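You operate a simulated robot arm through the tools that you are given. There is no shell and no other tool. Be economical: measure what you need, move in short steps, check, and stop when the job is done.

The job below is to be done with a simulated robot arm. You get a single attempt, and the scene is never put back.

JOB
Grease the silver bearing in the bearing packer as the stroke card says.
Fine: clamp it with the packer lever, fingers off the shoe; full strokes of the plunger; lever up, bearing on the clean tray.

Only the result counts: the job must be done as asked and must still hold three seconds after the hand-in. Knocking over, shifting, dropping, spilling or breaking anything else fails it.

ROBOT AND FRAMES
A 7-joint arm with a two-finger parallel gripper, fixed in place. Base frame: the origin is at the foot of the arm, x ahead of it, y to its left, z up; the work surface is at about z = 0. Readings come in mm, degrees, newtons and seconds.
With the tool pointing down near the work surface it reaches from about 220 to 580 mm from the base axis. Its first joint turns from -66.0 to 66.0 degrees. Payload 2.5 kg.
Tool frame: the origin (TCP) lies between the finger pads and is the grasp point; the fingertips stand 23 mm ahead of it; z points along the fingers, y is the line along which they close. Largest opening 94 mm; finger width 38, thickness 10; the body of the gripper, 54 by 96 mm, starts 39 mm behind the TCP.
Orientation is told as [roll, pitch, yaw] about the base's x, y, z axes, in that order, counted from this pose: with the fingers straight down and closing along the base's y, the tool's x points along the base's -x, its y along +y and its z along -z.

CONTROLS
- The arm moves only by the tool play_rows. Its arguments are lists of equal length, an entry for each row: "delta_pos": the shift along the base's x, y, z in mm, a list of three; "angular": the turn, a rotation vector about the base's x, y, z in degrees, a list of three; "claw": the gripper command, from -1 (shut) to 1 (fully open), values between in proportion. In form: {"delta_pos": [[dx, dy, dz], ...], "angular": [[wx, wy, wz], ...], "claw": [claw, ...]}. A call has 1 to 10 rows; each row is the pose to reach, as a shift and turn from the pose commanded when the call began. Rows are played at 5 a second. More than 50 mm and 8.6 degrees between two rows, or a gripper value outside its range, and nothing of the call is played. Where a pose cannot be reached the arm comes as near as it can. A force on the tool above 70 N (or 10 N above the force at the start of the call, whichever is more), or a blocked arm, ends the call early, and 0.2 s more pass. Each finger travels about 108 mm/s and halts on what it meets, pressing with about 27 N; the grip force reading is that of the motor and also rises with nothing between the fingers. The clock runs only during rows and for 0.2 s after the last one: add rows that repeat a pose to give the fingers time. It gives the time, the measured TCP pose, the force on the tool (base axes), the opening and the grip force at its end, in the units of the frame above (readings bear some noise).
- Cameras (640 x 400 px; columns grow to the right, rows downward): "scene" is fixed at [119.4, -402.4, 561]; the picture's right is [0.84, -0.54, 0.00], its down [-0.23, -0.35, -0.91] and it looks along [0.49, 0.76, -0.42] (base axes); focal length 221 px, centre (320, 200). "wrist" rides on the gripper at [-39, 0, -44] in the tool frame; the picture's right is [0.00, -1.00, 0.00], its down [0.97, 0.00, -0.24] and it looks along [0.24, 0.00, 0.97] (tool axes); focal length 218 px, centre (320, 200). There is no depth. A picture from a camera that has moved, and an enlarged one, comes with that camera's place and axes in the base frame and with its lens.
- capture(camera): a new picture of that camera. The clock stands still meanwhile.
- inspect(camera, box): a new picture of the part [left, top, right, bottom] of that camera's present view, enlarged. The clock stands still meanwhile.
- close_job(): hands the job in; it is judged then, once.

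Go step by step. Nothing tells you positions but the pictures and the camera data: compare them with the known pose of the tool, close in by small moves and look again before you grip or let go. The budget is 120 turns and 84 pictures, counting those below and the enlarged ones. Unless the task says otherwise, let go and move clear before handing in, and close with one line.

The tools are called after ">>>" as a command line: name --argument value ..., lists and objects as JSON in quotes. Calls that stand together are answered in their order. play_rows: Moves the arm, as the interface text tells. Its arguments: {"type":"object","properties":{"delta_pos":{"type":"array"},"angular":{"type":"array"},"claw":{"type":"array"}},"required":["delta_pos","angular","claw"]} The other tools are called the same way: capture (camera) takes a picture; inspect (camera, box) takes an enlarged picture of a part of a camera's view; close_job () hands the job in.

At the start:

```text
time_s: 0.0
tool_pos: [331.4, -82.9, 467.2]
tool_rot: [0.0, 0.1, 0.1]
contact_force: [0.5, 0.8, 0.5]
grip_width: 94.1
gripper_force: 0.2
```

scene: 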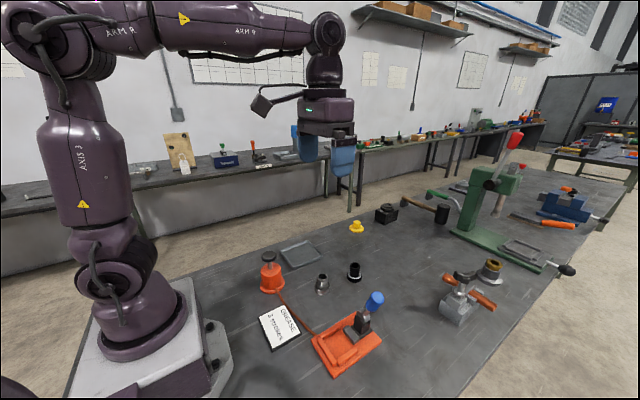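
wrist: 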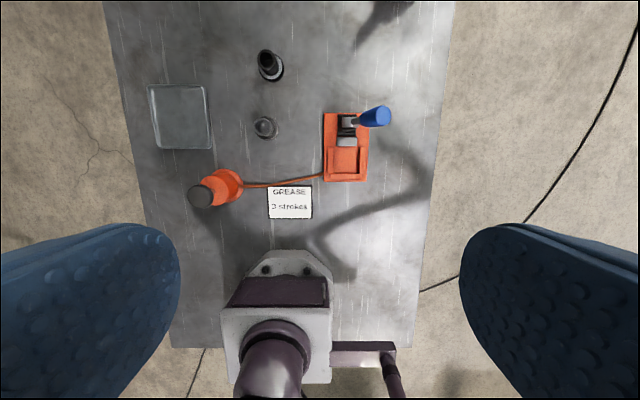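

I see an orange packer with a blue-handled lever, an orange grease plunger, a stroke card, a silver and a black bearing, and a tray. I'll enlarge these before moving.

>>> inspect --camera "scene" --box '[240, 210, 400, 380]'

>>> inspect --camera "wrist" --box '[140, 30, 400, 230]'

>>> inspect --camera "scene" --box '[300, 280, 400, 380]'

```text
2.35 times, centred on (320, 295) of scene
camera zoom: at [119.4, -402.4, 561.0], right [0.84, -0.54, 0.0], down [-0.23, -0.35, -0.91], along [0.49, 0.76, -0.42], focal length 519 px, centre (320, -24)
```

zoom: 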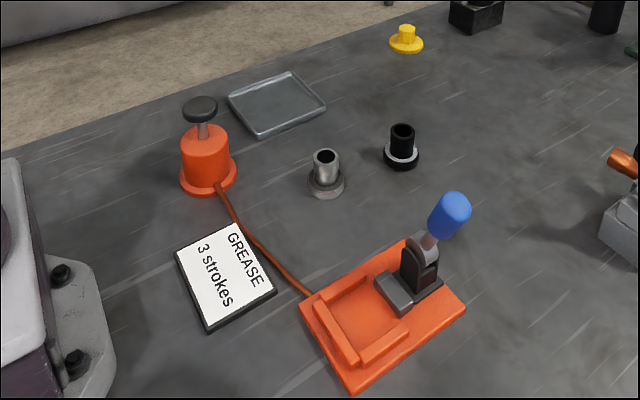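

```text
2.00 times, centred on (270, 130) of wrist
camera zoom: at [370.8, -81.5, 509.8], right [0.0, -1.0, 0.0], down [-0.97, 0.0, 0.24], along [-0.24, 0.0, -0.97], focal length 436 px, centre (420, 340)
```

zoom: 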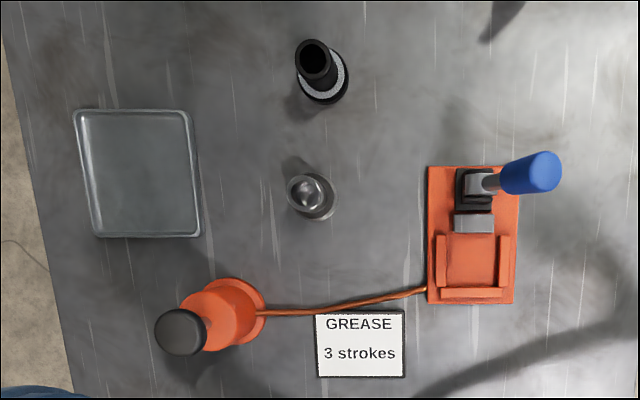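

```text
4.00 times, centred on (350, 330) of scene
camera zoom: at [119.4, -402.4, 561.0], right [0.84, -0.54, 0.0], down [-0.23, -0.35, -0.91], along [0.49, 0.76, -0.42], focal length 882 px, centre (200, -320)
```

zoom: 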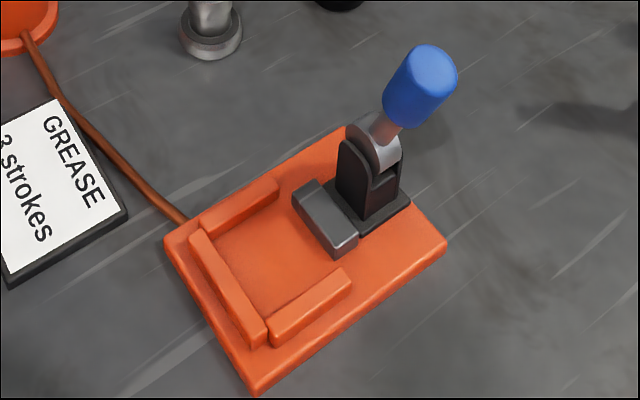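

The card says 3 strokes. I estimate the silver bearing at (402,28), the packer nest near (340,-141) with the lever pivot near (414,-142), the plunger knob at (281,139,118) and the tray at (430,227). I'll move over the packer for a closer look at the lever.

>>> play_rows --delta_pos '[[0, -10, -40], [0, -20, -80], [0, -30, -120], [0, -40, -150]]' --angular '[[0, 0, 0], [0, 0, 0], [0, 0, 0], [0, 0, 0]]' --claw '[1, 1, 1, 1]'

>>> capture --camera "wrist"

>>> capture --camera "scene"

```text
time_s: 1.0
tool_pos: [332.3, -121.3, 316.6]
tool_rot: [0.0, 0.0, -0.1]
contact_force: [-0.5, 0.5, -0.3]
grip_width: 94.1
gripper_force: 0.0
```

```text
78 pictures are left
camera wrist: at [371.0, -121.1, 359.2], right [0.0, -1.0, 0.0], down [-0.97, 0.0, 0.24], along [-0.24, 0.0, -0.97], focal length 218 px, centre (320, 200)
```

wrist: 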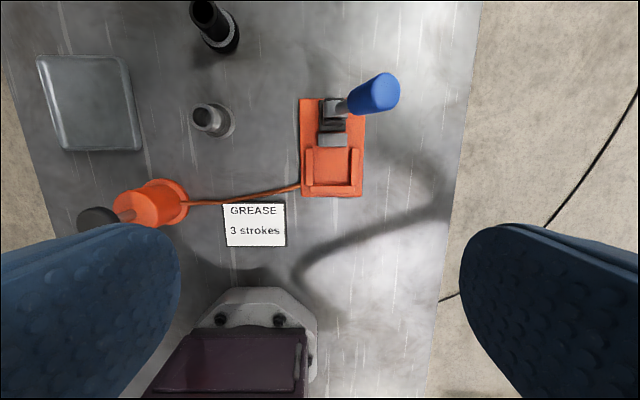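

```text
77 pictures are left
```

scene: 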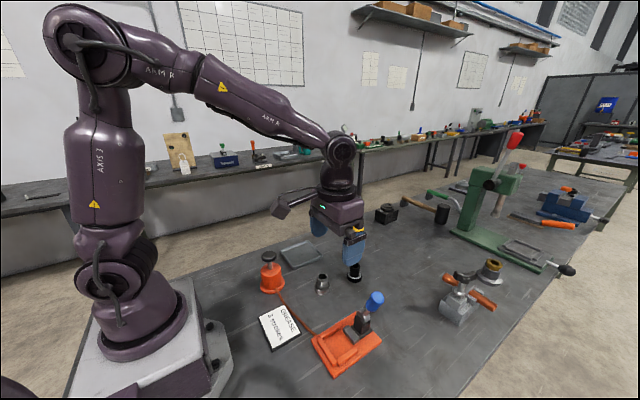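

The lever leans toward -y. I'll enlarge the packer and bearing from here to work out the hinge direction.

>>> inspect --camera "wrist" --box '[280, 60, 420, 210]'

>>> inspect --camera "wrist" --box '[170, 80, 250, 160]'

>>> inspect --camera "scene" --box '[340, 285, 390, 345]'

>>> inspect --camera "scene" --box '[300, 260, 350, 305]'

```text
2.67 times, centred on (350, 135) of wrist
camera zoom: at [371.0, -121.1, 359.2], right [0.0, -1.0, 0.0], down [-0.97, 0.0, 0.24], along [-0.24, 0.0, -0.97], focal length 582 px, centre (240, 373)
```

zoom: 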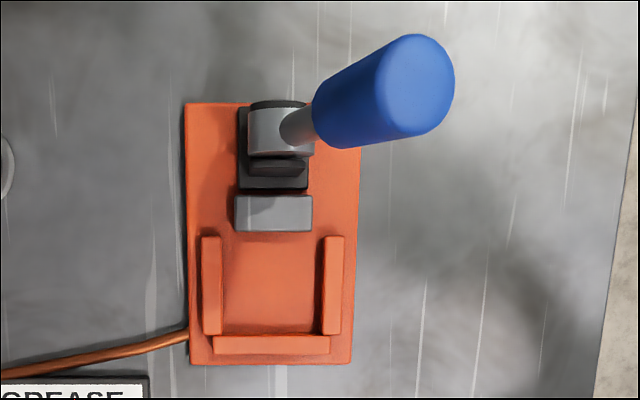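

```text
5.00 times, centred on (210, 120) of wrist
camera zoom: at [371.0, -121.1, 359.2], right [0.0, -1.0, 0.0], down [-0.97, 0.0, 0.24], along [-0.24, 0.0, -0.97], focal length 1091 px, centre (870, 600)
```

zoom: 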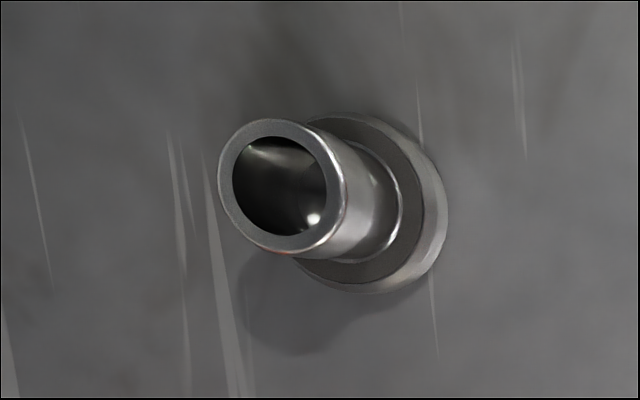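

```text
6.67 times, centred on (365, 315) of scene
camera zoom: at [119.3, -402.4, 561.0], right [0.84, -0.54, 0.0], down [-0.23, -0.35, -0.91], along [0.49, 0.76, -0.42], focal length 1471 px, centre (20, -567)
```

zoom: 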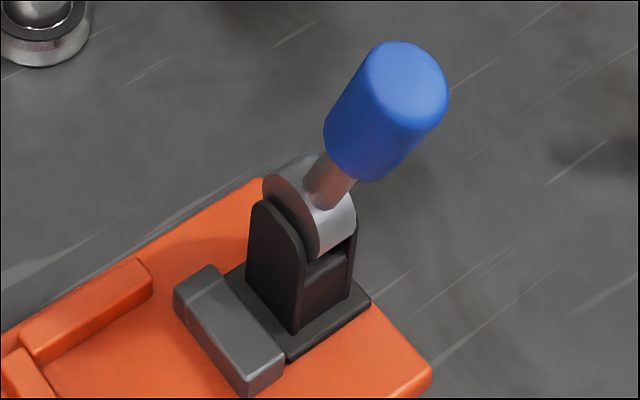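

```text
8.89 times, centred on (325, 282) of scene
camera zoom: at [119.3, -402.4, 561.0], right [0.84, -0.54, 0.0], down [-0.23, -0.35, -0.91], along [0.49, 0.76, -0.42], focal length 1961 px, centre (276, -533)
```

zoom: 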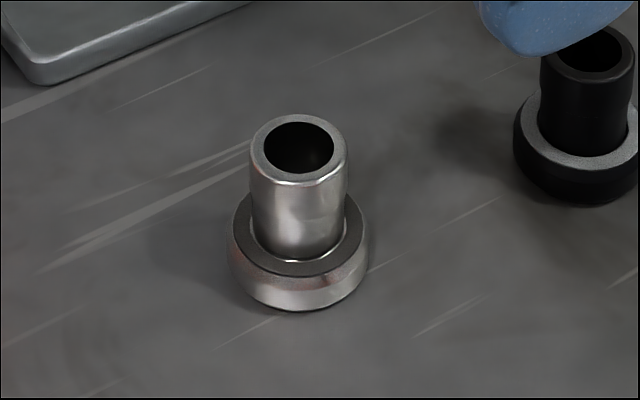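

The hinge axis runs along x, so the lever swings in the y-z plane. The silver bearing is at about (408,34): the hub is about 34 mm across with its top at z≈52, and the ring is about 50 mm. I'll go above it and look.

>>> play_rows --delta_pos '[[15, 31, -20], [30, 62, -50], [46, 93, -80], [62, 125, -110], [76, 155, -140], [76, 155, -165], [76, 155, -165]]' --angular '[[0, 0, 0], [0, 0, 0], [0, 0, 0], [0, 0, 0], [0, 0, 0], [0, 0, 0], [0, 0, 0]]' --claw '[1, 1, 1, 1, 1, 1, 1]'

>>> capture --camera "wrist"

>>> capture --camera "scene"

```text
time_s: 2.6
tool_pos: [410.3, 33.9, 151.4]
tool_rot: [0.0, 0.0, 0.0]
contact_force: [0.0, -0.3, -0.5]
grip_width: 94.1
gripper_force: 0.0
```

```text
72 pictures are left
camera wrist: at [448.6, 33.0, 194.3], right [0.0, -1.0, 0.0], down [-0.97, 0.0, 0.24], along [-0.24, 0.0, -0.97], focal length 218 px, centre (320, 200)
```

wrist: 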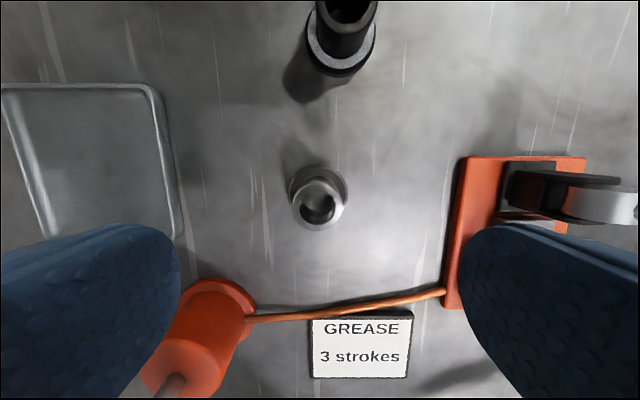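

```text
71 pictures are left
```

scene: 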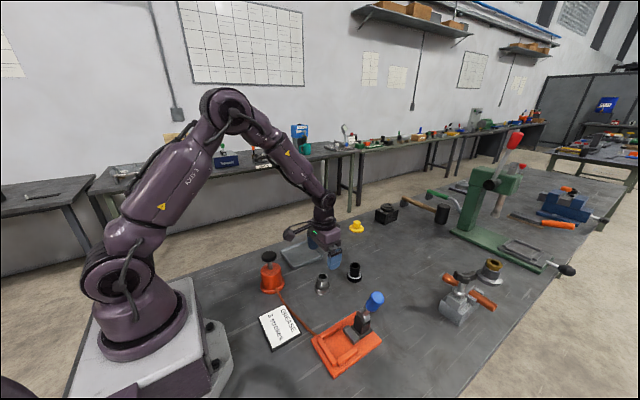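

The tool is centred on the bearing to within about a millimetre. I'll descend to TCP z≈45 and grip the hub.

>>> play_rows --delta_pos '[[0, 0, -40], [0, 0, -75], [-1, 0, -95], [-1, 0, -106.5], [-1, 0, -106.5]]' --angular '[[0, 0, 0], [0, 0, 0], [0, 0, 0], [0, 0, 0], [0, 0, 0]]' --claw '[1, 1, 1, 1, 1]'

>>> inspect --camera "scene" --box '[280, 230, 380, 310]'

>>> capture --camera "wrist"

```text
time_s: 3.8
tool_pos: [408.5, 32.9, 46.2]
tool_rot: [0.0, 0.1, 0.1]
contact_force: [0.1, -0.4, -0.7]
grip_width: 93.6
gripper_force: 0.1
```

```text
5.00 times, centred on (330, 270) of scene
camera zoom: at [119.4, -402.4, 561.0], right [0.84, -0.54, 0.0], down [-0.23, -0.35, -0.91], along [0.49, 0.76, -0.42], focal length 1103 px, centre (270, -150)
```

zoom: 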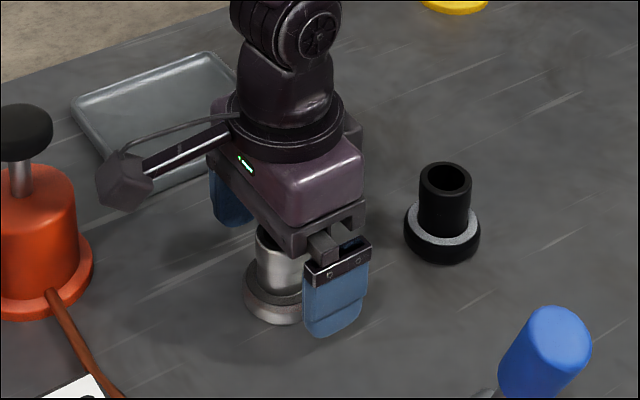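

```text
69 pictures are left
camera wrist: at [447.7, 34.2, 88.8], right [0.0, -1.0, 0.0], down [-0.97, 0.0, 0.24], along [-0.24, 0.0, -0.97], focal length 218 px, centre (320, 200)
```

wrist: 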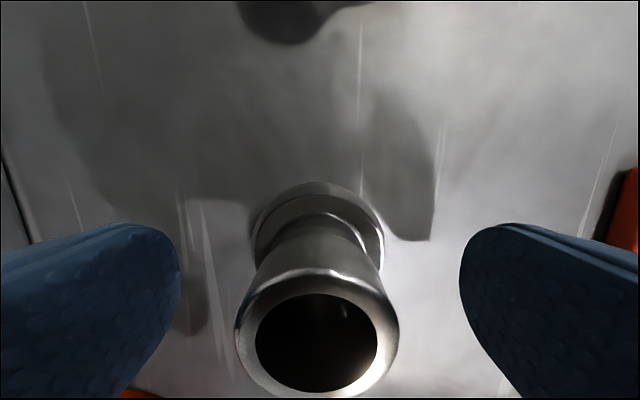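

The fingers straddle the hub evenly, so I'll close and lift a little.

>>> play_rows --delta_pos '[[0, 0, 0], [0, 0, 0], [0, 0, 0], [0, 0, 0], [0, 0, 20], [0, 0, 50], [0, 0, 50]]' --angular '[[0, 0, 0], [0, 0, 0], [0, 0, 0], [0, 0, 0], [0, 0, 0], [0, 0, 0], [0, 0, 0]]' --claw '[-1, -1, -1, -1, -1, -1, -1]'

>>> inspect --camera "scene" --box '[280, 210, 380, 300]'

>>> capture --camera "wrist"

```text
time_s: 5.4
tool_pos: [407.4, 34.3, 94.7]
tool_rot: [0.0, 0.0, 0.0]
contact_force: [0.3, -0.1, 0.1]
grip_width: 0.3
gripper_force: 27.1
```

```text
4.44 times, centred on (330, 255) of scene
camera zoom: at [119.3, -402.4, 561.0], right [0.84, -0.54, 0.0], down [-0.23, -0.35, -0.91], along [0.49, 0.76, -0.42], focal length 981 px, centre (276, -44)
```

zoom: 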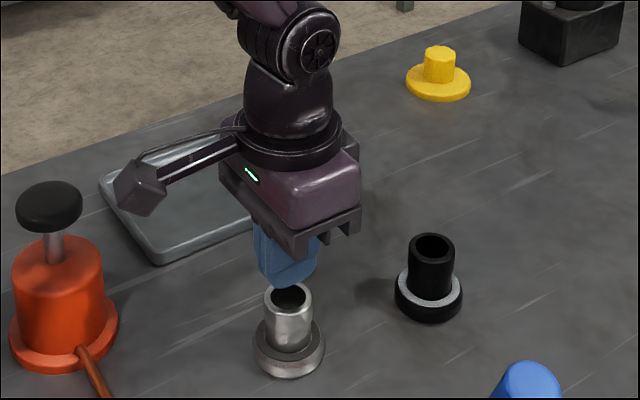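

```text
67 pictures are left
camera wrist: at [446.6, 34.2, 137.8], right [0.0, -1.0, 0.0], down [-0.97, 0.0, 0.24], along [-0.24, 0.0, -0.97], focal length 218 px, centre (320, 200)
```

wrist: 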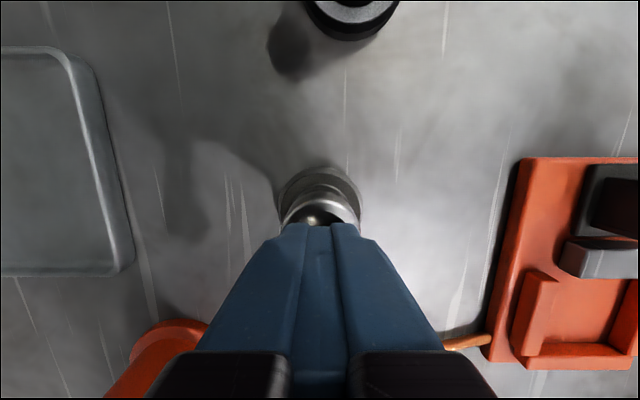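

The fingers shut empty: the bearing stayed put, upright. I'll go down again and close in a separate call to read the width.

>>> play_rows --delta_pos '[[0, 0, 0], [0, 0, 0], [0, 0, 0], [0, 0, -25], [0, 0, -48], [0, 0, -48]]' --angular '[[0, 0, 0], [0, 0, 0], [0, 0, 0], [0, 0, 0], [0, 0, 0], [0, 0, 0]]' --claw '[1, 1, 1, 1, 1, 1]'

>>> capture --camera "wrist"

>>> play_rows --delta_pos '[[0, 0, 0], [0, 0, 0], [0, 0, 0]]' --angular '[[0, 0, 0], [0, 0, 0], [0, 0, 0]]' --claw '[-0.2, -0.2, -0.2]'

>>> capture --camera "wrist"

```text
time_s: 6.8
tool_pos: [406.4, 33.6, 47.5]
tool_rot: [0.0, 0.0, 0.0]
contact_force: [0.2, 0.1, 0.1]
grip_width: 94.0
gripper_force: 0.2
```

```text
66 pictures are left
camera wrist: at [445.8, 33.0, 88.9], right [0.0, -1.0, 0.0], down [-0.97, 0.0, 0.24], along [-0.24, 0.0, -0.97], focal length 218 px, centre (320, 200)
```

wrist: 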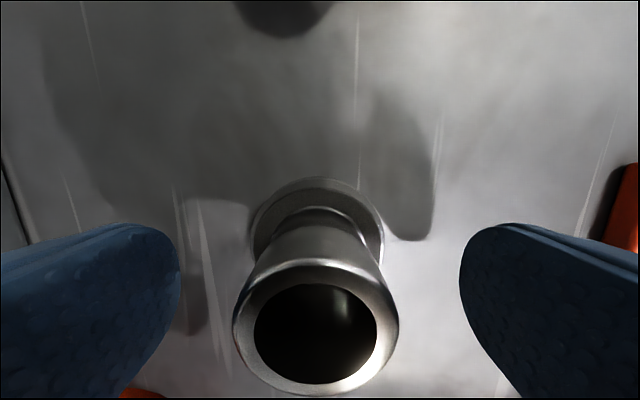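

```text
time_s: 7.6
tool_pos: [406.3, 32.7, 46.9]
tool_rot: [0.0, 0.0, 0.1]
contact_force: [-0.9, 0.2, -0.7]
grip_width: 37.7
gripper_force: 0.1
```

```text
65 pictures are left
camera wrist: at [445.8, 33.0, 89.1], right [0.0, -1.0, 0.0], down [-0.97, 0.0, 0.24], along [-0.24, 0.0, -0.97], focal length 218 px, centre (320, 200)
```

wrist: 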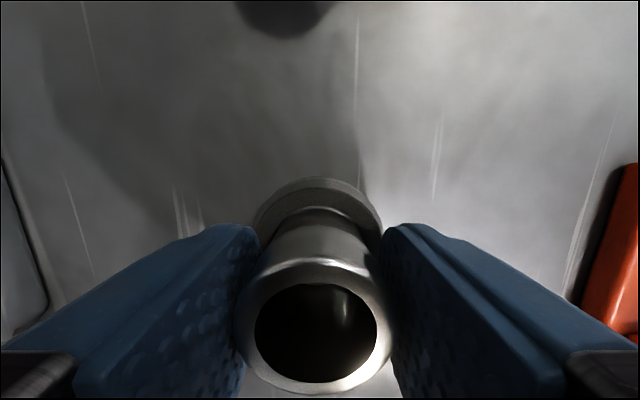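

The fingers are around the hub. I'll lower 4 mm and close fully without lifting.

>>> play_rows --delta_pos '[[0.5, 0, -4], [0.5, 0, -4], [0.5, 0, -4], [0.5, 0, -4]]' --angular '[[0, 0, 0], [0, 0, 0], [0, 0, 0], [0, 0, 0]]' --claw '[-0.2, -1, -1, -1]'

>>> capture --camera "wrist"

```text
time_s: 8.6
tool_pos: [408.4, 32.1, 44.4]
tool_rot: [0.0, 0.0, 0.0]
contact_force: [-6.0, 1.3, 17.2]
grip_width: 33.3
gripper_force: 26.8
```

```text
64 pictures are left
camera wrist: at [446.8, 33.1, 86.0], right [0.0, -1.0, 0.0], down [-0.97, 0.0, 0.24], along [-0.24, 0.0, -0.97], focal length 218 px, centre (320, 200)
```

wrist: 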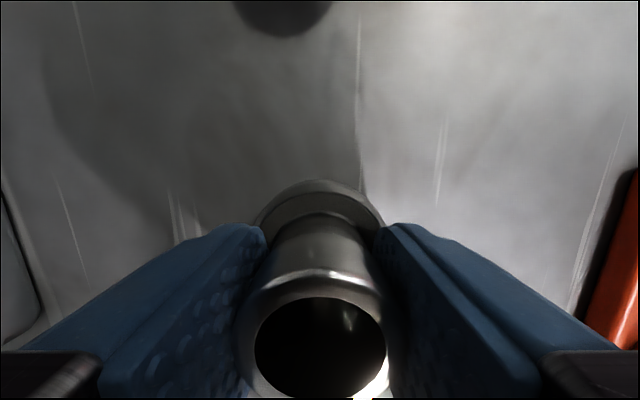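

It is gripped at 33 mm, with the fingertips just touching the ring. I'll lift slowly and check.

>>> play_rows --delta_pos '[[0, 0, 2], [0, 0, 5], [0, 0, 9], [0, 0, 14], [0, 0, 20]]' --angular '[[0, 0, 0], [0, 0, 0], [0, 0, 0], [0, 0, 0], [0, 0, 0]]' --claw '[-1, -1, -1, -1, -1]'

>>> capture --camera "wrist"

>>> inspect --camera "scene" --box '[280, 220, 380, 310]'

```text
time_s: 9.8
tool_pos: [407.0, 32.8, 62.4]
tool_rot: [-0.1, -0.1, 0.0]
contact_force: [0.7, 0.2, -2.2]
grip_width: 33.3
gripper_force: 26.6
```

```text
63 pictures are left
camera wrist: at [446.2, 33.2, 106.0], right [0.0, -1.0, 0.0], down [-0.97, 0.0, 0.24], along [-0.24, 0.0, -0.97], focal length 218 px, centre (320, 200)
```

wrist: 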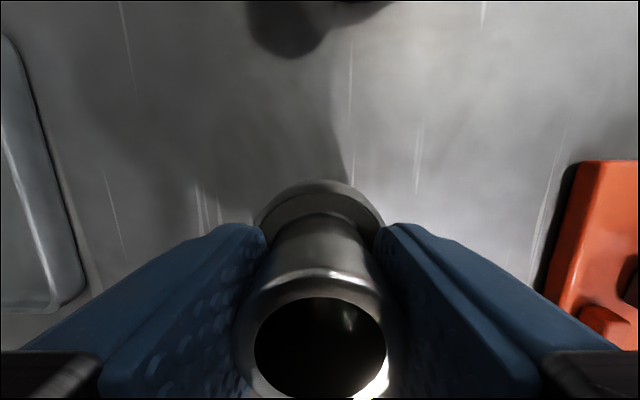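

```text
4.44 times, centred on (330, 265) of scene
camera zoom: at [119.4, -402.4, 561.0], right [0.84, -0.54, 0.0], down [-0.23, -0.35, -0.91], along [0.49, 0.76, -0.42], focal length 981 px, centre (276, -89)
```

zoom: 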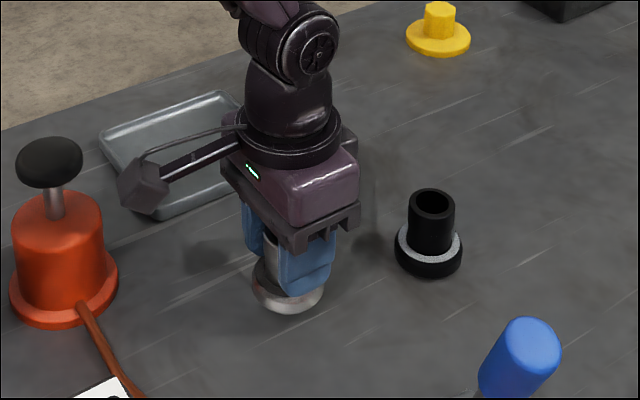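

The bearing is held. I'll rise, move over the nest at (340,-140) and look before lowering.

>>> play_rows --delta_pos '[[0, 0, 20], [0, 0, 55], [-30, -30, 65], [-50, -65, 65], [-67, -105, 65], [-67, -145, 65], [-67, -173, 65], [-67, -173, 65]]' --angular '[[0, 0, 0], [0, 0, 0], [0, 0, 0], [0, 0, 0], [0, 0, 0], [0, 0, 0], [0, 0, 0], [0, 0, 0]]' --claw '[-1, -1, -1, -1, -1, -1, -1, -1]'

>>> capture --camera "wrist"

>>> inspect --camera "scene" --box '[290, 270, 410, 390]'

```text
time_s: 11.6
tool_pos: [340.1, -140.1, 127.2]
tool_rot: [0.0, -0.1, 0.1]
contact_force: [-0.2, -0.6, -2.2]
grip_width: 33.0
gripper_force: 27.0
```

```text
61 pictures are left
camera wrist: at [378.2, -140.0, 169.8], right [0.0, -1.0, 0.0], down [-0.97, 0.0, 0.24], along [-0.24, 0.0, -0.97], focal length 218 px, centre (320, 200)
```

wrist: 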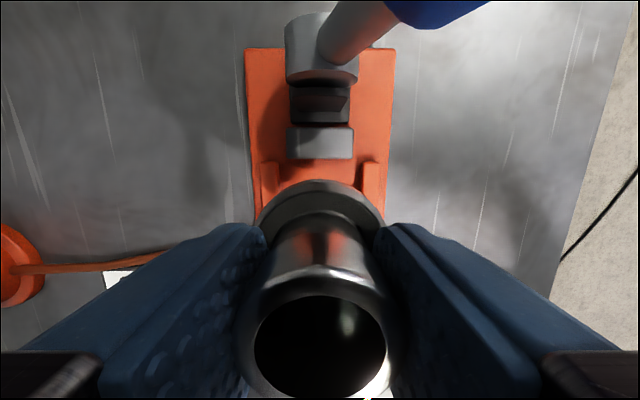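

```text
3.33 times, centred on (350, 330) of scene
camera zoom: at [119.3, -402.4, 561.0], right [0.84, -0.54, 0.0], down [-0.23, -0.35, -0.91], along [0.49, 0.76, -0.42], focal length 735 px, centre (220, -233)
```

zoom: 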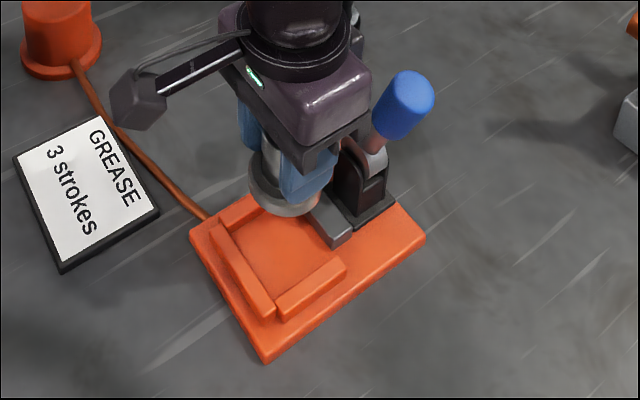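

The nest is centred at y≈-140 and the stop face is near x≈311. I'll lower to just above the floor, aiming at x≈336.

>>> play_rows --delta_pos '[[-4, 0, -20], [-4, 0, -40], [-4, 0, -52], [-4, 0, -58], [-4, 0, -58]]' --angular '[[0, 0, 0], [0, 0, 0], [0, 0, 0], [0, 0, 0], [0, 0, 0]]' --claw '[-1, -1, -1, -1, -1]'

>>> inspect --camera "scene" --box '[300, 280, 400, 380]'

>>> capture --camera "wrist"

```text
time_s: 12.8
tool_pos: [337.9, -140.9, 70.8]
tool_rot: [0.0, -0.1, 0.0]
contact_force: [-0.3, 0.2, -2.5]
grip_width: 33.1
gripper_force: 27.2
```

```text
4.00 times, centred on (350, 330) of scene
camera zoom: at [119.4, -402.4, 561.0], right [0.84, -0.54, 0.0], down [-0.23, -0.35, -0.91], along [0.49, 0.76, -0.42], focal length 882 px, centre (200, -320)
```

zoom: 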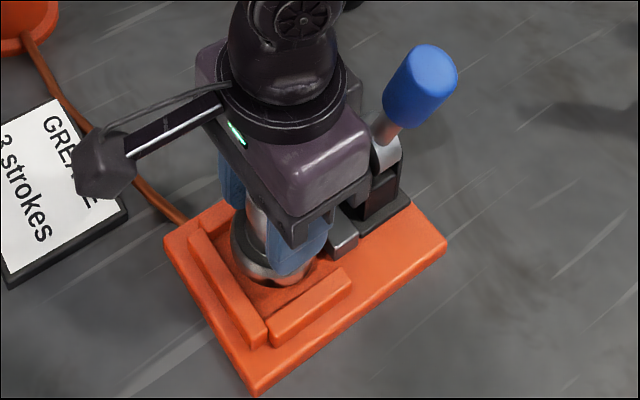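

```text
58 pictures are left
camera wrist: at [376.2, -140.8, 113.0], right [0.0, -1.0, 0.0], down [-0.97, 0.0, 0.24], along [-0.24, 0.0, -0.97], focal length 218 px, centre (320, 200)
```

wrist: 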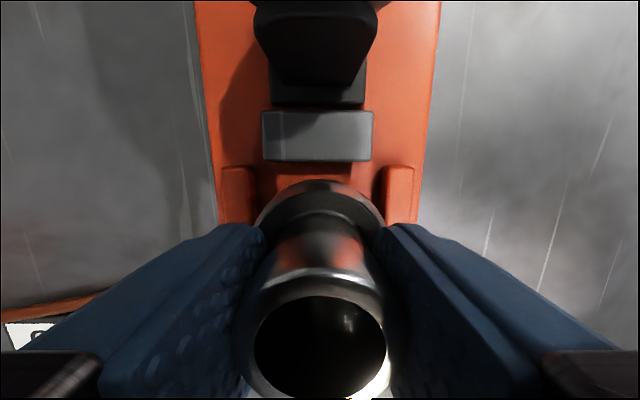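

Alignment looks good, with the ring between the rails. I'll lower gently until it touches.

>>> play_rows --delta_pos '[[-1, 0, -5], [-1, 0, -9], [-1, 0, -12], [-1, 0, -14], [-1, 0, -15], [-1, 0, -15]]' --angular '[[0, 0, 0], [0, 0, 0], [0, 0, 0], [0, 0, 0], [0, 0, 0], [0, 0, 0]]' --claw '[-1, -1, -1, -1, -1, -1]'

>>> inspect --camera "scene" --box '[310, 300, 390, 380]'

```text
time_s: 14.2
tool_pos: [336.1, -141.3, 54.9]
tool_rot: [0.0, -0.1, 0.0]
contact_force: [3.6, 0.0, -1.8]
grip_width: 33.1
gripper_force: 26.8
```

```text
5.00 times, centred on (350, 340) of scene
camera zoom: at [119.4, -402.4, 561.0], right [0.84, -0.54, 0.0], down [-0.23, -0.35, -0.91], along [0.49, 0.76, -0.42], focal length 1103 px, centre (170, -500)
```

zoom: 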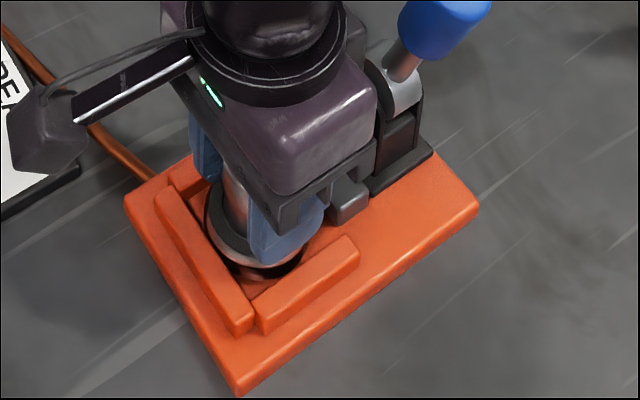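

A small x force suggests the ring is touching the stop. I'll back off 1 mm and continue down in small steps.

>>> play_rows --delta_pos '[[1, 0, -1], [1, 0, -2], [1, 0, -3], [1, 0, -4]]' --angular '[[0, 0, 0], [0, 0, 0], [0, 0, 0], [0, 0, 0]]' --claw '[-1, -1, -1, -1]'

```text
time_s: 15.2
tool_pos: [336.5, -139.7, 52.3]
tool_rot: [-0.1, -0.2, -0.1]
contact_force: [-6.5, 0.4, 36.5]
grip_width: 33.2
gripper_force: 26.5
```

It is seated on the floor. I'll relieve the pressure, open slightly and rise.

>>> play_rows --delta_pos '[[0, 0, 3], [0, 0, 3], [0, 0, 3], [0, 0, 3]]' --angular '[[0, 0, 0], [0, 0, 0], [0, 0, 0], [0, 0, 0]]' --claw '[-1, -0.15, -0.15, -0.15]'

>>> play_rows --delta_pos '[[0, 0, 10], [0, 0, 30], [0, 0, 60], [0, 0, 100], [0, 0, 100]]' --angular '[[0, 0, 0], [0, 0, 0], [0, 0, 0], [0, 0, 0], [0, 0, 0]]' --claw '[-0.15, -0.1, 0, 0, 0]'

>>> capture --camera "wrist"

>>> inspect --camera "scene" --box '[300, 270, 400, 380]'

```text
time_s: 16.2
tool_pos: [336.3, -139.8, 53.4]
tool_rot: [0.0, 0.0, 0.1]
contact_force: [1.0, 0.2, -0.7]
grip_width: 39.9
gripper_force: 0.0
```

```text
time_s: 17.4
tool_pos: [335.5, -138.9, 155.1]
tool_rot: [-0.1, 0.0, -0.1]
contact_force: [0.2, 0.0, -0.2]
grip_width: 46.9
gripper_force: 0.0
```

```text
56 pictures are left
camera wrist: at [374.5, -138.5, 198.1], right [0.0, -1.0, 0.0], down [-0.97, 0.0, 0.24], along [-0.24, 0.0, -0.97], focal length 218 px, centre (320, 200)
```

wrist: 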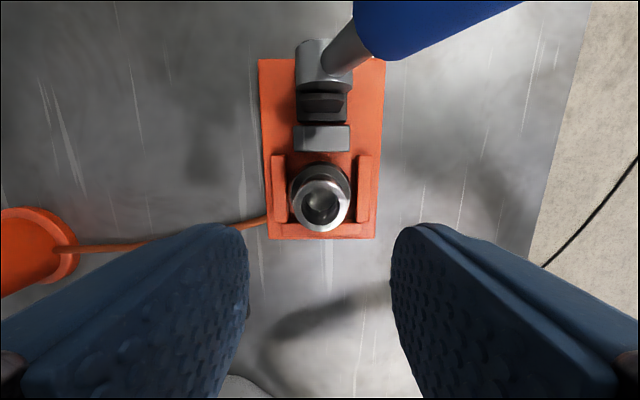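

```text
3.64 times, centred on (350, 325) of scene
camera zoom: at [119.3, -402.4, 561.0], right [0.84, -0.54, 0.0], down [-0.23, -0.35, -0.91], along [0.49, 0.76, -0.42], focal length 802 px, centre (211, -254)
```

zoom: 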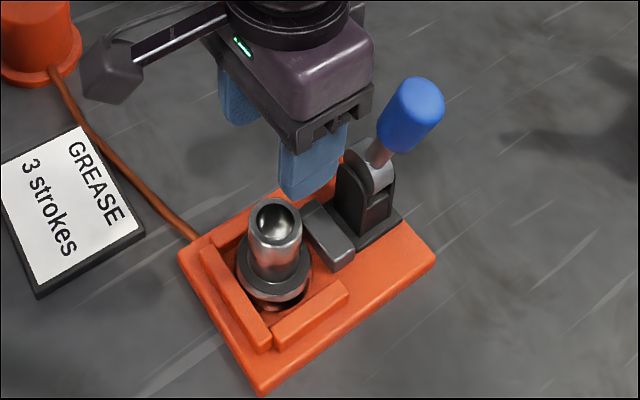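

The bearing is seated in the nest. I'll close the fingers and move to the +y side of the lever handle, ready to push it toward -y along its arc.

>>> play_rows --delta_pos '[[0, 20, 20], [20, 39, 35], [50, 39, 35], [80, 39, 35], [80, 39, 13], [80, 39, 13]]' --angular '[[0, 0, 0], [0, 0, 0], [0, 0, 0], [0, 0, 0], [0, 0, 0], [0, 0, 0]]' --claw '[-1, -1, -1, -1, -1, -1]'

>>> capture --camera "wrist"

>>> inspect --camera "scene" --box '[300, 230, 440, 370]'

```text
time_s: 18.8
tool_pos: [417.4, -101.4, 166.9]
tool_rot: [0.1, 0.0, -0.1]
contact_force: [0.2, 0.8, 0.2]
grip_width: 0.0
gripper_force: 26.9
```

```text
54 pictures are left
camera wrist: at [455.6, -101.2, 210.3], right [0.0, -1.0, 0.0], down [-0.97, 0.0, 0.24], along [-0.24, 0.0, -0.97], focal length 218 px, centre (320, 200)
```

wrist: 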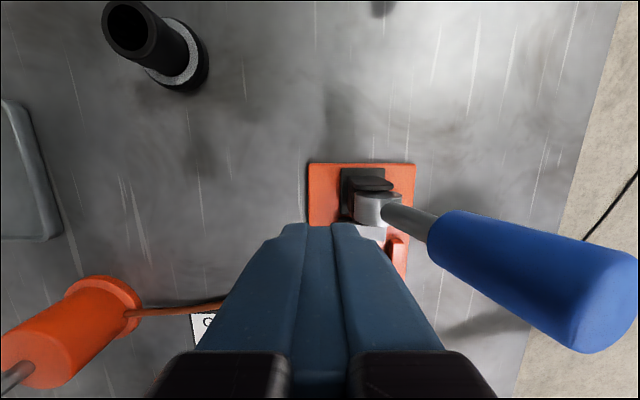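

```text
2.86 times, centred on (370, 300) of scene
camera zoom: at [119.4, -402.4, 561.0], right [0.84, -0.54, 0.0], down [-0.23, -0.35, -0.91], along [0.49, 0.76, -0.42], focal length 630 px, centre (177, -86)
```

zoom: 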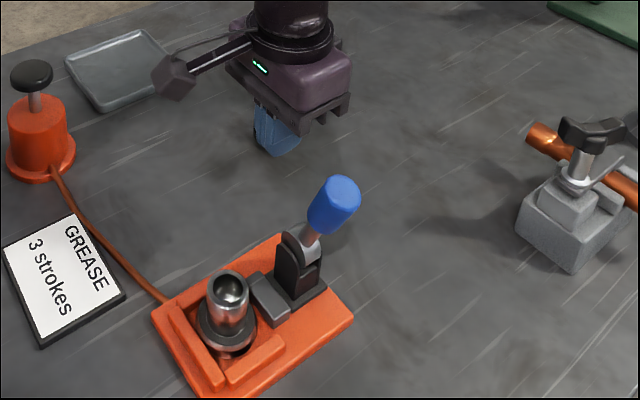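

The handle is where I estimated, about (418,-168,168) at its tip. I'll approach and push gently toward -y to test the direction.

>>> play_rows --delta_pos '[[0, -20, 0], [0, -32, 0], [0, -38, 0], [0, -44, -1], [0, -50, -2]]' --angular '[[0, 0, 0], [0, 0, 0], [0, 0, 0], [0, 0, 0], [0, 0, 0]]' --claw '[-1, -1, -1, -1, -1]'

>>> inspect --camera "scene" --box '[300, 230, 440, 370]'

```text
time_s: 20.0
tool_pos: [416.4, -150.9, 164.7]
tool_rot: [0.0, -0.1, 0.0]
contact_force: [-0.6, 1.6, 1.8]
grip_width: 0.1
gripper_force: 26.7
```

```text
2.86 times, centred on (370, 300) of scene
camera zoom: at [119.3, -402.4, 561.0], right [0.84, -0.54, 0.0], down [-0.23, -0.35, -0.91], along [0.49, 0.76, -0.42], focal length 630 px, centre (177, -86)
```

zoom: 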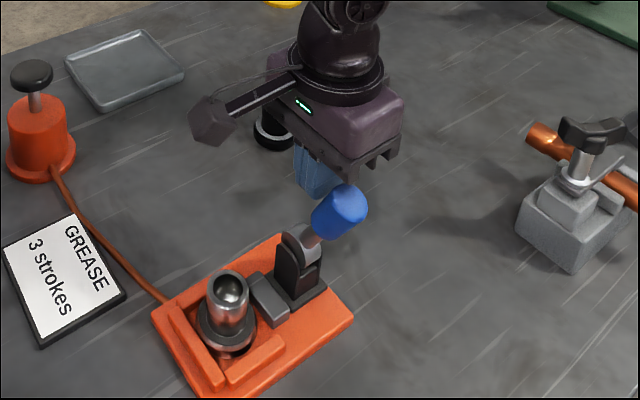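

The lever yields easily toward -y. I'll continue along its arc.

>>> play_rows --delta_pos '[[0, -8, -2], [0, -17, -6], [0, -27, -12], [0, -36, -19], [0, -44, -27], [0, -51, -36], [0, -56, -45]]' --angular '[[0, 0, 0], [0, 0, 0], [0, 0, 0], [0, 0, 0], [0, 0, 0], [0, 0, 0], [0, 0, 0]]' --claw '[-1, -1, -1, -1, -1, -1, -1]'

>>> inspect --camera "scene" --box '[300, 230, 440, 370]'

```text
time_s: 21.6
tool_pos: [415.4, -207.9, 119.0]
tool_rot: [0.1, -0.1, -0.1]
contact_force: [0.2, 1.4, 0.5]
grip_width: 0.0
gripper_force: 27.2
```

```text
2.86 times, centred on (370, 300) of scene
camera zoom: at [119.4, -402.4, 561.0], right [0.84, -0.54, 0.0], down [-0.23, -0.35, -0.91], along [0.49, 0.76, -0.42], focal length 630 px, centre (177, -86)
```

zoom: 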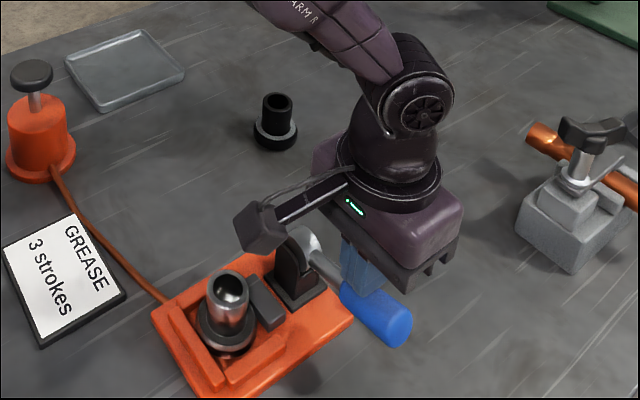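

The lever is nearly down and the shoe has moved toward the bearing. I'll keep pressing down until it stops.

>>> play_rows --delta_pos '[[0, -3, -10], [0, -6, -20], [0, -8, -28], [0, -9, -34], [0, -9, -40]]' --angular '[[0, 0, 0], [0, 0, 0], [0, 0, 0], [0, 0, 0], [0, 0, 0]]' --claw '[-1, -1, -1, -1, -1]'

>>> inspect --camera "scene" --box '[300, 260, 420, 380]'

```text
time_s: 22.5
tool_pos: [418.5, -214.9, 98.8]
tool_rot: [0.0, -0.2, 0.0]
contact_force: [-6.5, 5.5, 17.8]
grip_width: 0.0
gripper_force: 26.7
stopped in row 4: the force on the tool passed its limit (the readings are from after the stop); the commanded pose is now the measured one
```

```text
3.33 times, centred on (360, 320) of scene
camera zoom: at [119.3, -402.3, 561.1], right [0.84, -0.54, 0.0], down [-0.23, -0.35, -0.91], along [0.49, 0.76, -0.42], focal length 735 px, centre (187, -200)
```

zoom: 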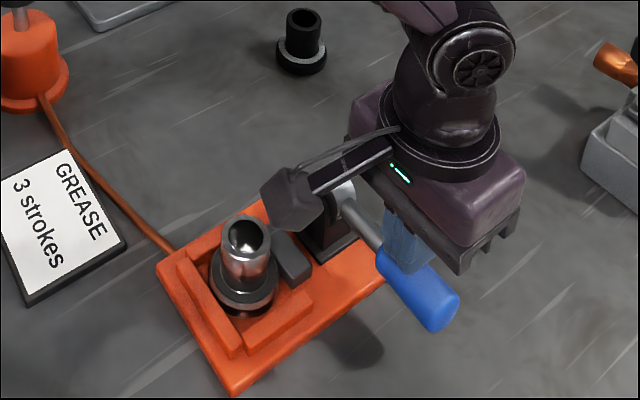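

The lever hit its stop near horizontal. I'll retract upward and check that it stays down with the shoe on the bearing.

>>> play_rows --delta_pos '[[0, 2, 20], [0, 4, 60], [-30, 34, 100], [-60, 74, 130], [-60, 74, 130]]' --angular '[[0, 0, 0], [0, 0, 0], [0, 0, 0], [0, 0, 0], [0, 0, 0]]' --claw '[-1, -1, -1, -1, -1]'

>>> inspect --camera "scene" --box '[300, 280, 400, 380]'

>>> capture --camera "wrist"

```text
refused: row 3 steps farther than a row can; nothing moved
```

```text
4.00 times, centred on (350, 330) of scene
camera zoom: at [119.3, -402.3, 561.1], right [0.84, -0.54, 0.0], down [-0.23, -0.35, -0.91], along [0.49, 0.76, -0.42], focal length 882 px, centre (200, -320)
```

zoom: 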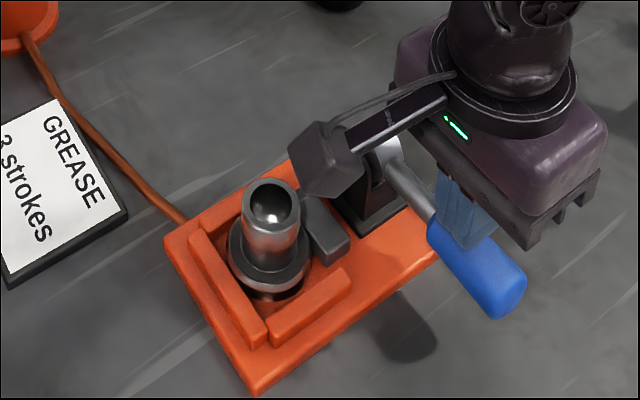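

```text
48 pictures are left
camera wrist: at [456.4, -214.7, 142.2], right [0.0, -1.0, 0.0], down [-0.97, 0.0, 0.24], along [-0.24, 0.0, -0.97], focal length 218 px, centre (320, 200)
```

wrist: 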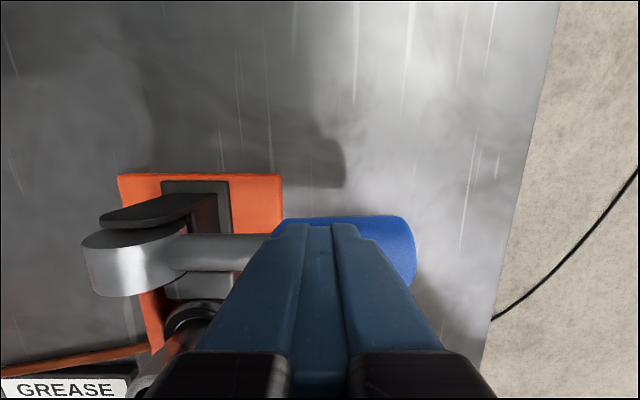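

One row step was too long, so nothing moved. I'll retract in shorter steps.

>>> play_rows --delta_pos '[[0, 2, 20], [0, 4, 55], [0, 20, 90], [-25, 45, 115], [-50, 74, 135], [-50, 74, 135]]' --angular '[[0, 0, 0], [0, 0, 0], [0, 0, 0], [0, 0, 0], [0, 0, 0], [0, 0, 0]]' --claw '[-1, -1, -1, -1, -1, -1]'

>>> inspect --camera "scene" --box '[310, 290, 390, 370]'

>>> capture --camera "wrist"

```text
time_s: 23.9
tool_pos: [365.3, -139.4, 231.5]
tool_rot: [0.1, 0.0, 0.0]
contact_force: [0.1, 0.5, -0.2]
grip_width: 0.0
gripper_force: 27.8
```

```text
5.00 times, centred on (350, 330) of scene
camera zoom: at [119.3, -402.4, 561.0], right [0.84, -0.54, 0.0], down [-0.23, -0.35, -0.91], along [0.49, 0.76, -0.42], focal length 1103 px, centre (170, -450)
```

zoom: 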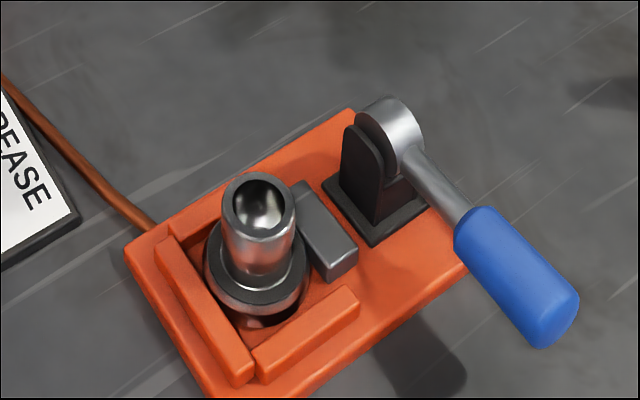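

```text
46 pictures are left
camera wrist: at [405.0, -138.8, 274.2], right [0.0, -1.0, 0.0], down [-0.97, 0.0, 0.24], along [-0.24, 0.0, -0.97], focal length 218 px, centre (320, 200)
```

wrist: 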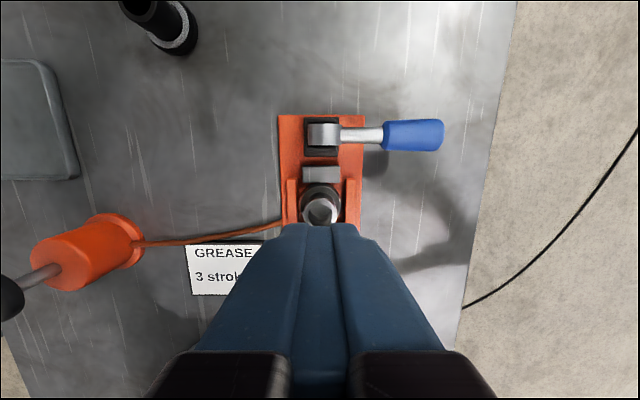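

The lever is down, the shoe is against the bearing and the fingers are clear. Next is the plunger knob at (281,139,118), which I'll view from above.

>>> play_rows --delta_pos '[[-12, 40, 0], [-24, 80, 0], [-36, 120, 0], [-48, 160, 0], [-60, 200, 0], [-72, 240, 0], [-84, 279, -10], [-84, 279, -30], [-84, 279, -30]]' --angular '[[0, 0, 0], [0, 0, 0], [0, 0, 0], [0, 0, 0], [0, 0, 0], [0, 0, 0], [0, 0, 0], [0, 0, 0], [0, 0, 0]]' --claw '[-1, -1, -1, -1, -1, -1, -1, -1, -1]'

>>> capture --camera "wrist"

>>> inspect --camera "scene" --box '[210, 180, 330, 310]'

```text
time_s: 25.9
tool_pos: [284.2, 138.8, 203.2]
tool_rot: [0.0, -0.1, 0.0]
contact_force: [0.2, 0.6, -0.5]
grip_width: 0.0
gripper_force: 27.4
```

```text
45 pictures are left
camera wrist: at [322.8, 139.0, 245.4], right [0.0, -1.0, 0.0], down [-0.97, 0.0, 0.24], along [-0.24, 0.0, -0.97], focal length 218 px, centre (320, 200)
```

wrist: 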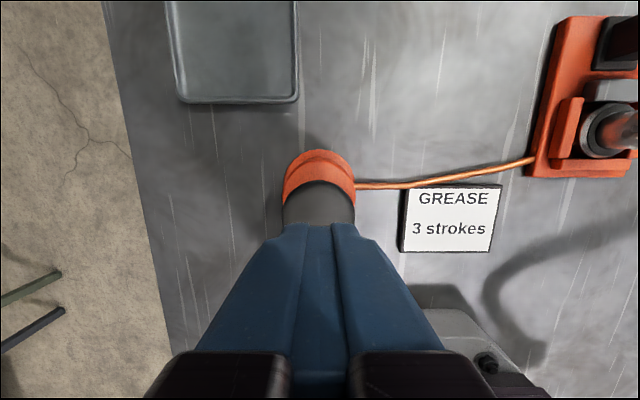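

```text
3.08 times, centred on (270, 245) of scene
camera zoom: at [119.4, -402.4, 561.0], right [0.84, -0.54, 0.0], down [-0.23, -0.35, -0.91], along [0.49, 0.76, -0.42], focal length 679 px, centre (474, 62)
```

zoom: 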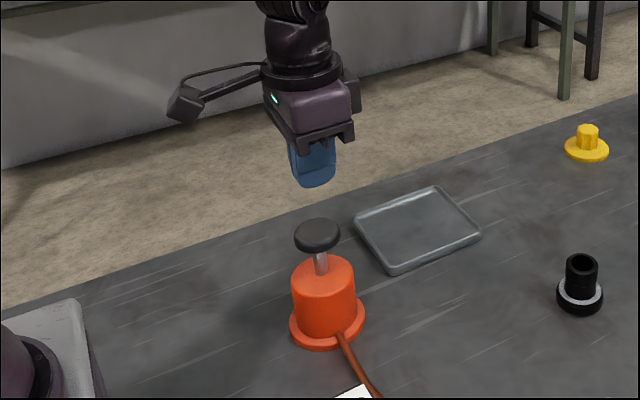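

The tool is above the knob to within about 2 mm. I'll do the first stroke, pressing down until it stops.

>>> play_rows --delta_pos '[[-2, 0, -25], [-2, 0, -50], [-2, 0, -60], [-2, 0, -66], [-2, 0, -72], [-2, 0, -78], [-2, 0, -84], [-2, 0, -90], [-2, 0, -96], [-2, 0, -102]]' --angular '[[0, 0, 0], [0, 0, 0], [0, 0, 0], [0, 0, 0], [0, 0, 0], [0, 0, 0], [0, 0, 0], [0, 0, 0], [0, 0, 0], [0, 0, 0]]' --claw '[-1, -1, -1, -1, -1, -1, -1, -1, -1, -1]'

>>> inspect --camera "scene" --box '[210, 190, 330, 310]'

```text
time_s: 27.8
tool_pos: [281.6, 137.9, 116.6]
tool_rot: [0.0, -0.2, 0.0]
contact_force: [-14.3, -8.3, 53.6]
grip_width: 0.0
gripper_force: 27.1
stopped in row 9: the force on the tool passed its limit (the readings are from after the stop); the commanded pose is now the measured one
```

```text
3.33 times, centred on (270, 250) of scene
camera zoom: at [119.1, -402.5, 561.0], right [0.84, -0.54, 0.0], down [-0.23, -0.35, -0.91], along [0.49, 0.76, -0.42], focal length 735 px, centre (487, 33)
```

zoom: 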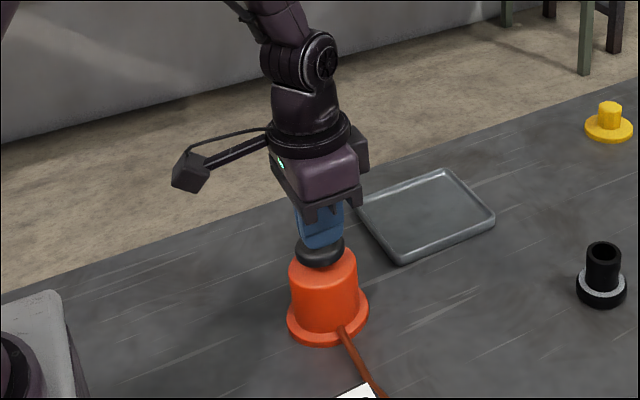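

The knob is pressed right down to the body, so stroke one is complete. I'll lift and check whether it springs back.

>>> play_rows --delta_pos '[[0, 0, 10], [0, 0, 20], [0, 0, 30], [0, 0, 40], [0, 0, 40]]' --angular '[[0, 0, 0], [0, 0, 0], [0, 0, 0], [0, 0, 0], [0, 0, 0]]' --claw '[-1, -1, -1, -1, -1]'

>>> inspect --camera "scene" --box '[210, 190, 330, 310]'

```text
time_s: 29.0
tool_pos: [281.4, 137.6, 153.8]
tool_rot: [0.0, -0.2, 0.1]
contact_force: [-0.2, -0.1, -0.2]
grip_width: 0.0
gripper_force: 26.8
```

```text
3.33 times, centred on (270, 250) of scene
camera zoom: at [119.4, -402.4, 561.0], right [0.84, -0.54, 0.0], down [-0.23, -0.35, -0.91], along [0.49, 0.76, -0.42], focal length 735 px, centre (487, 33)
```

zoom: 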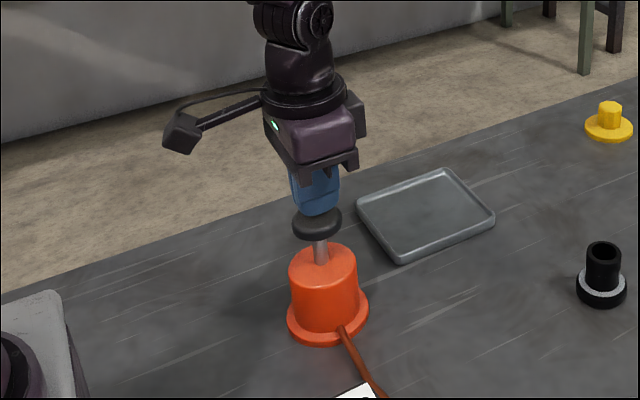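

It springs back by itself. Stroke two.

>>> play_rows --delta_pos '[[0, 0, -8], [0, 0, -14], [0, 0, -20], [0, 0, -26], [0, 0, -32], [0, 0, -38], [0, 0, -44], [0, 0, -50]]' --angular '[[0, 0, 0], [0, 0, 0], [0, 0, 0], [0, 0, 0], [0, 0, 0], [0, 0, 0], [0, 0, 0], [0, 0, 0]]' --claw '[-1, -1, -1, -1, -1, -1, -1, -1]'

>>> play_rows --delta_pos '[[0, 0, 10], [0, 0, 20], [0, 0, 30], [0, 0, 42], [0, 0, 42]]' --angular '[[0, 0, 0], [0, 0, 0], [0, 0, 0], [0, 0, 0], [0, 0, 0]]' --claw '[-1, -1, -1, -1, -1]'

>>> inspect --camera "scene" --box '[210, 190, 330, 310]'

```text
time_s: 30.5
tool_pos: [282.7, 139.2, 116.6]
tool_rot: [0.0, -0.4, 0.0]
contact_force: [-13.6, -7.9, 51.1]
grip_width: 0.0
gripper_force: 27.3
stopped in row 7: the force on the tool passed its limit (the readings are from after the stop); the commanded pose is now the measured one
```

```text
time_s: 31.7
tool_pos: [281.9, 137.5, 154.8]
tool_rot: [-0.1, -0.1, 0.0]
contact_force: [-0.5, 0.0, -0.4]
grip_width: 0.1
gripper_force: 26.4
```

```text
3.33 times, centred on (270, 250) of scene
camera zoom: at [119.4, -402.4, 561.0], right [0.84, -0.54, 0.0], down [-0.23, -0.35, -0.91], along [0.49, 0.76, -0.42], focal length 735 px, centre (487, 33)
```

zoom: 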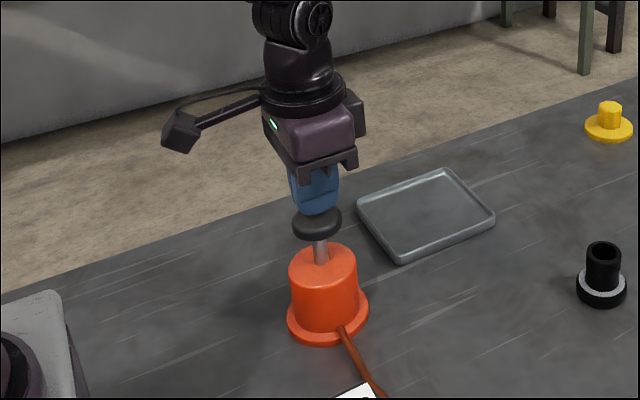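

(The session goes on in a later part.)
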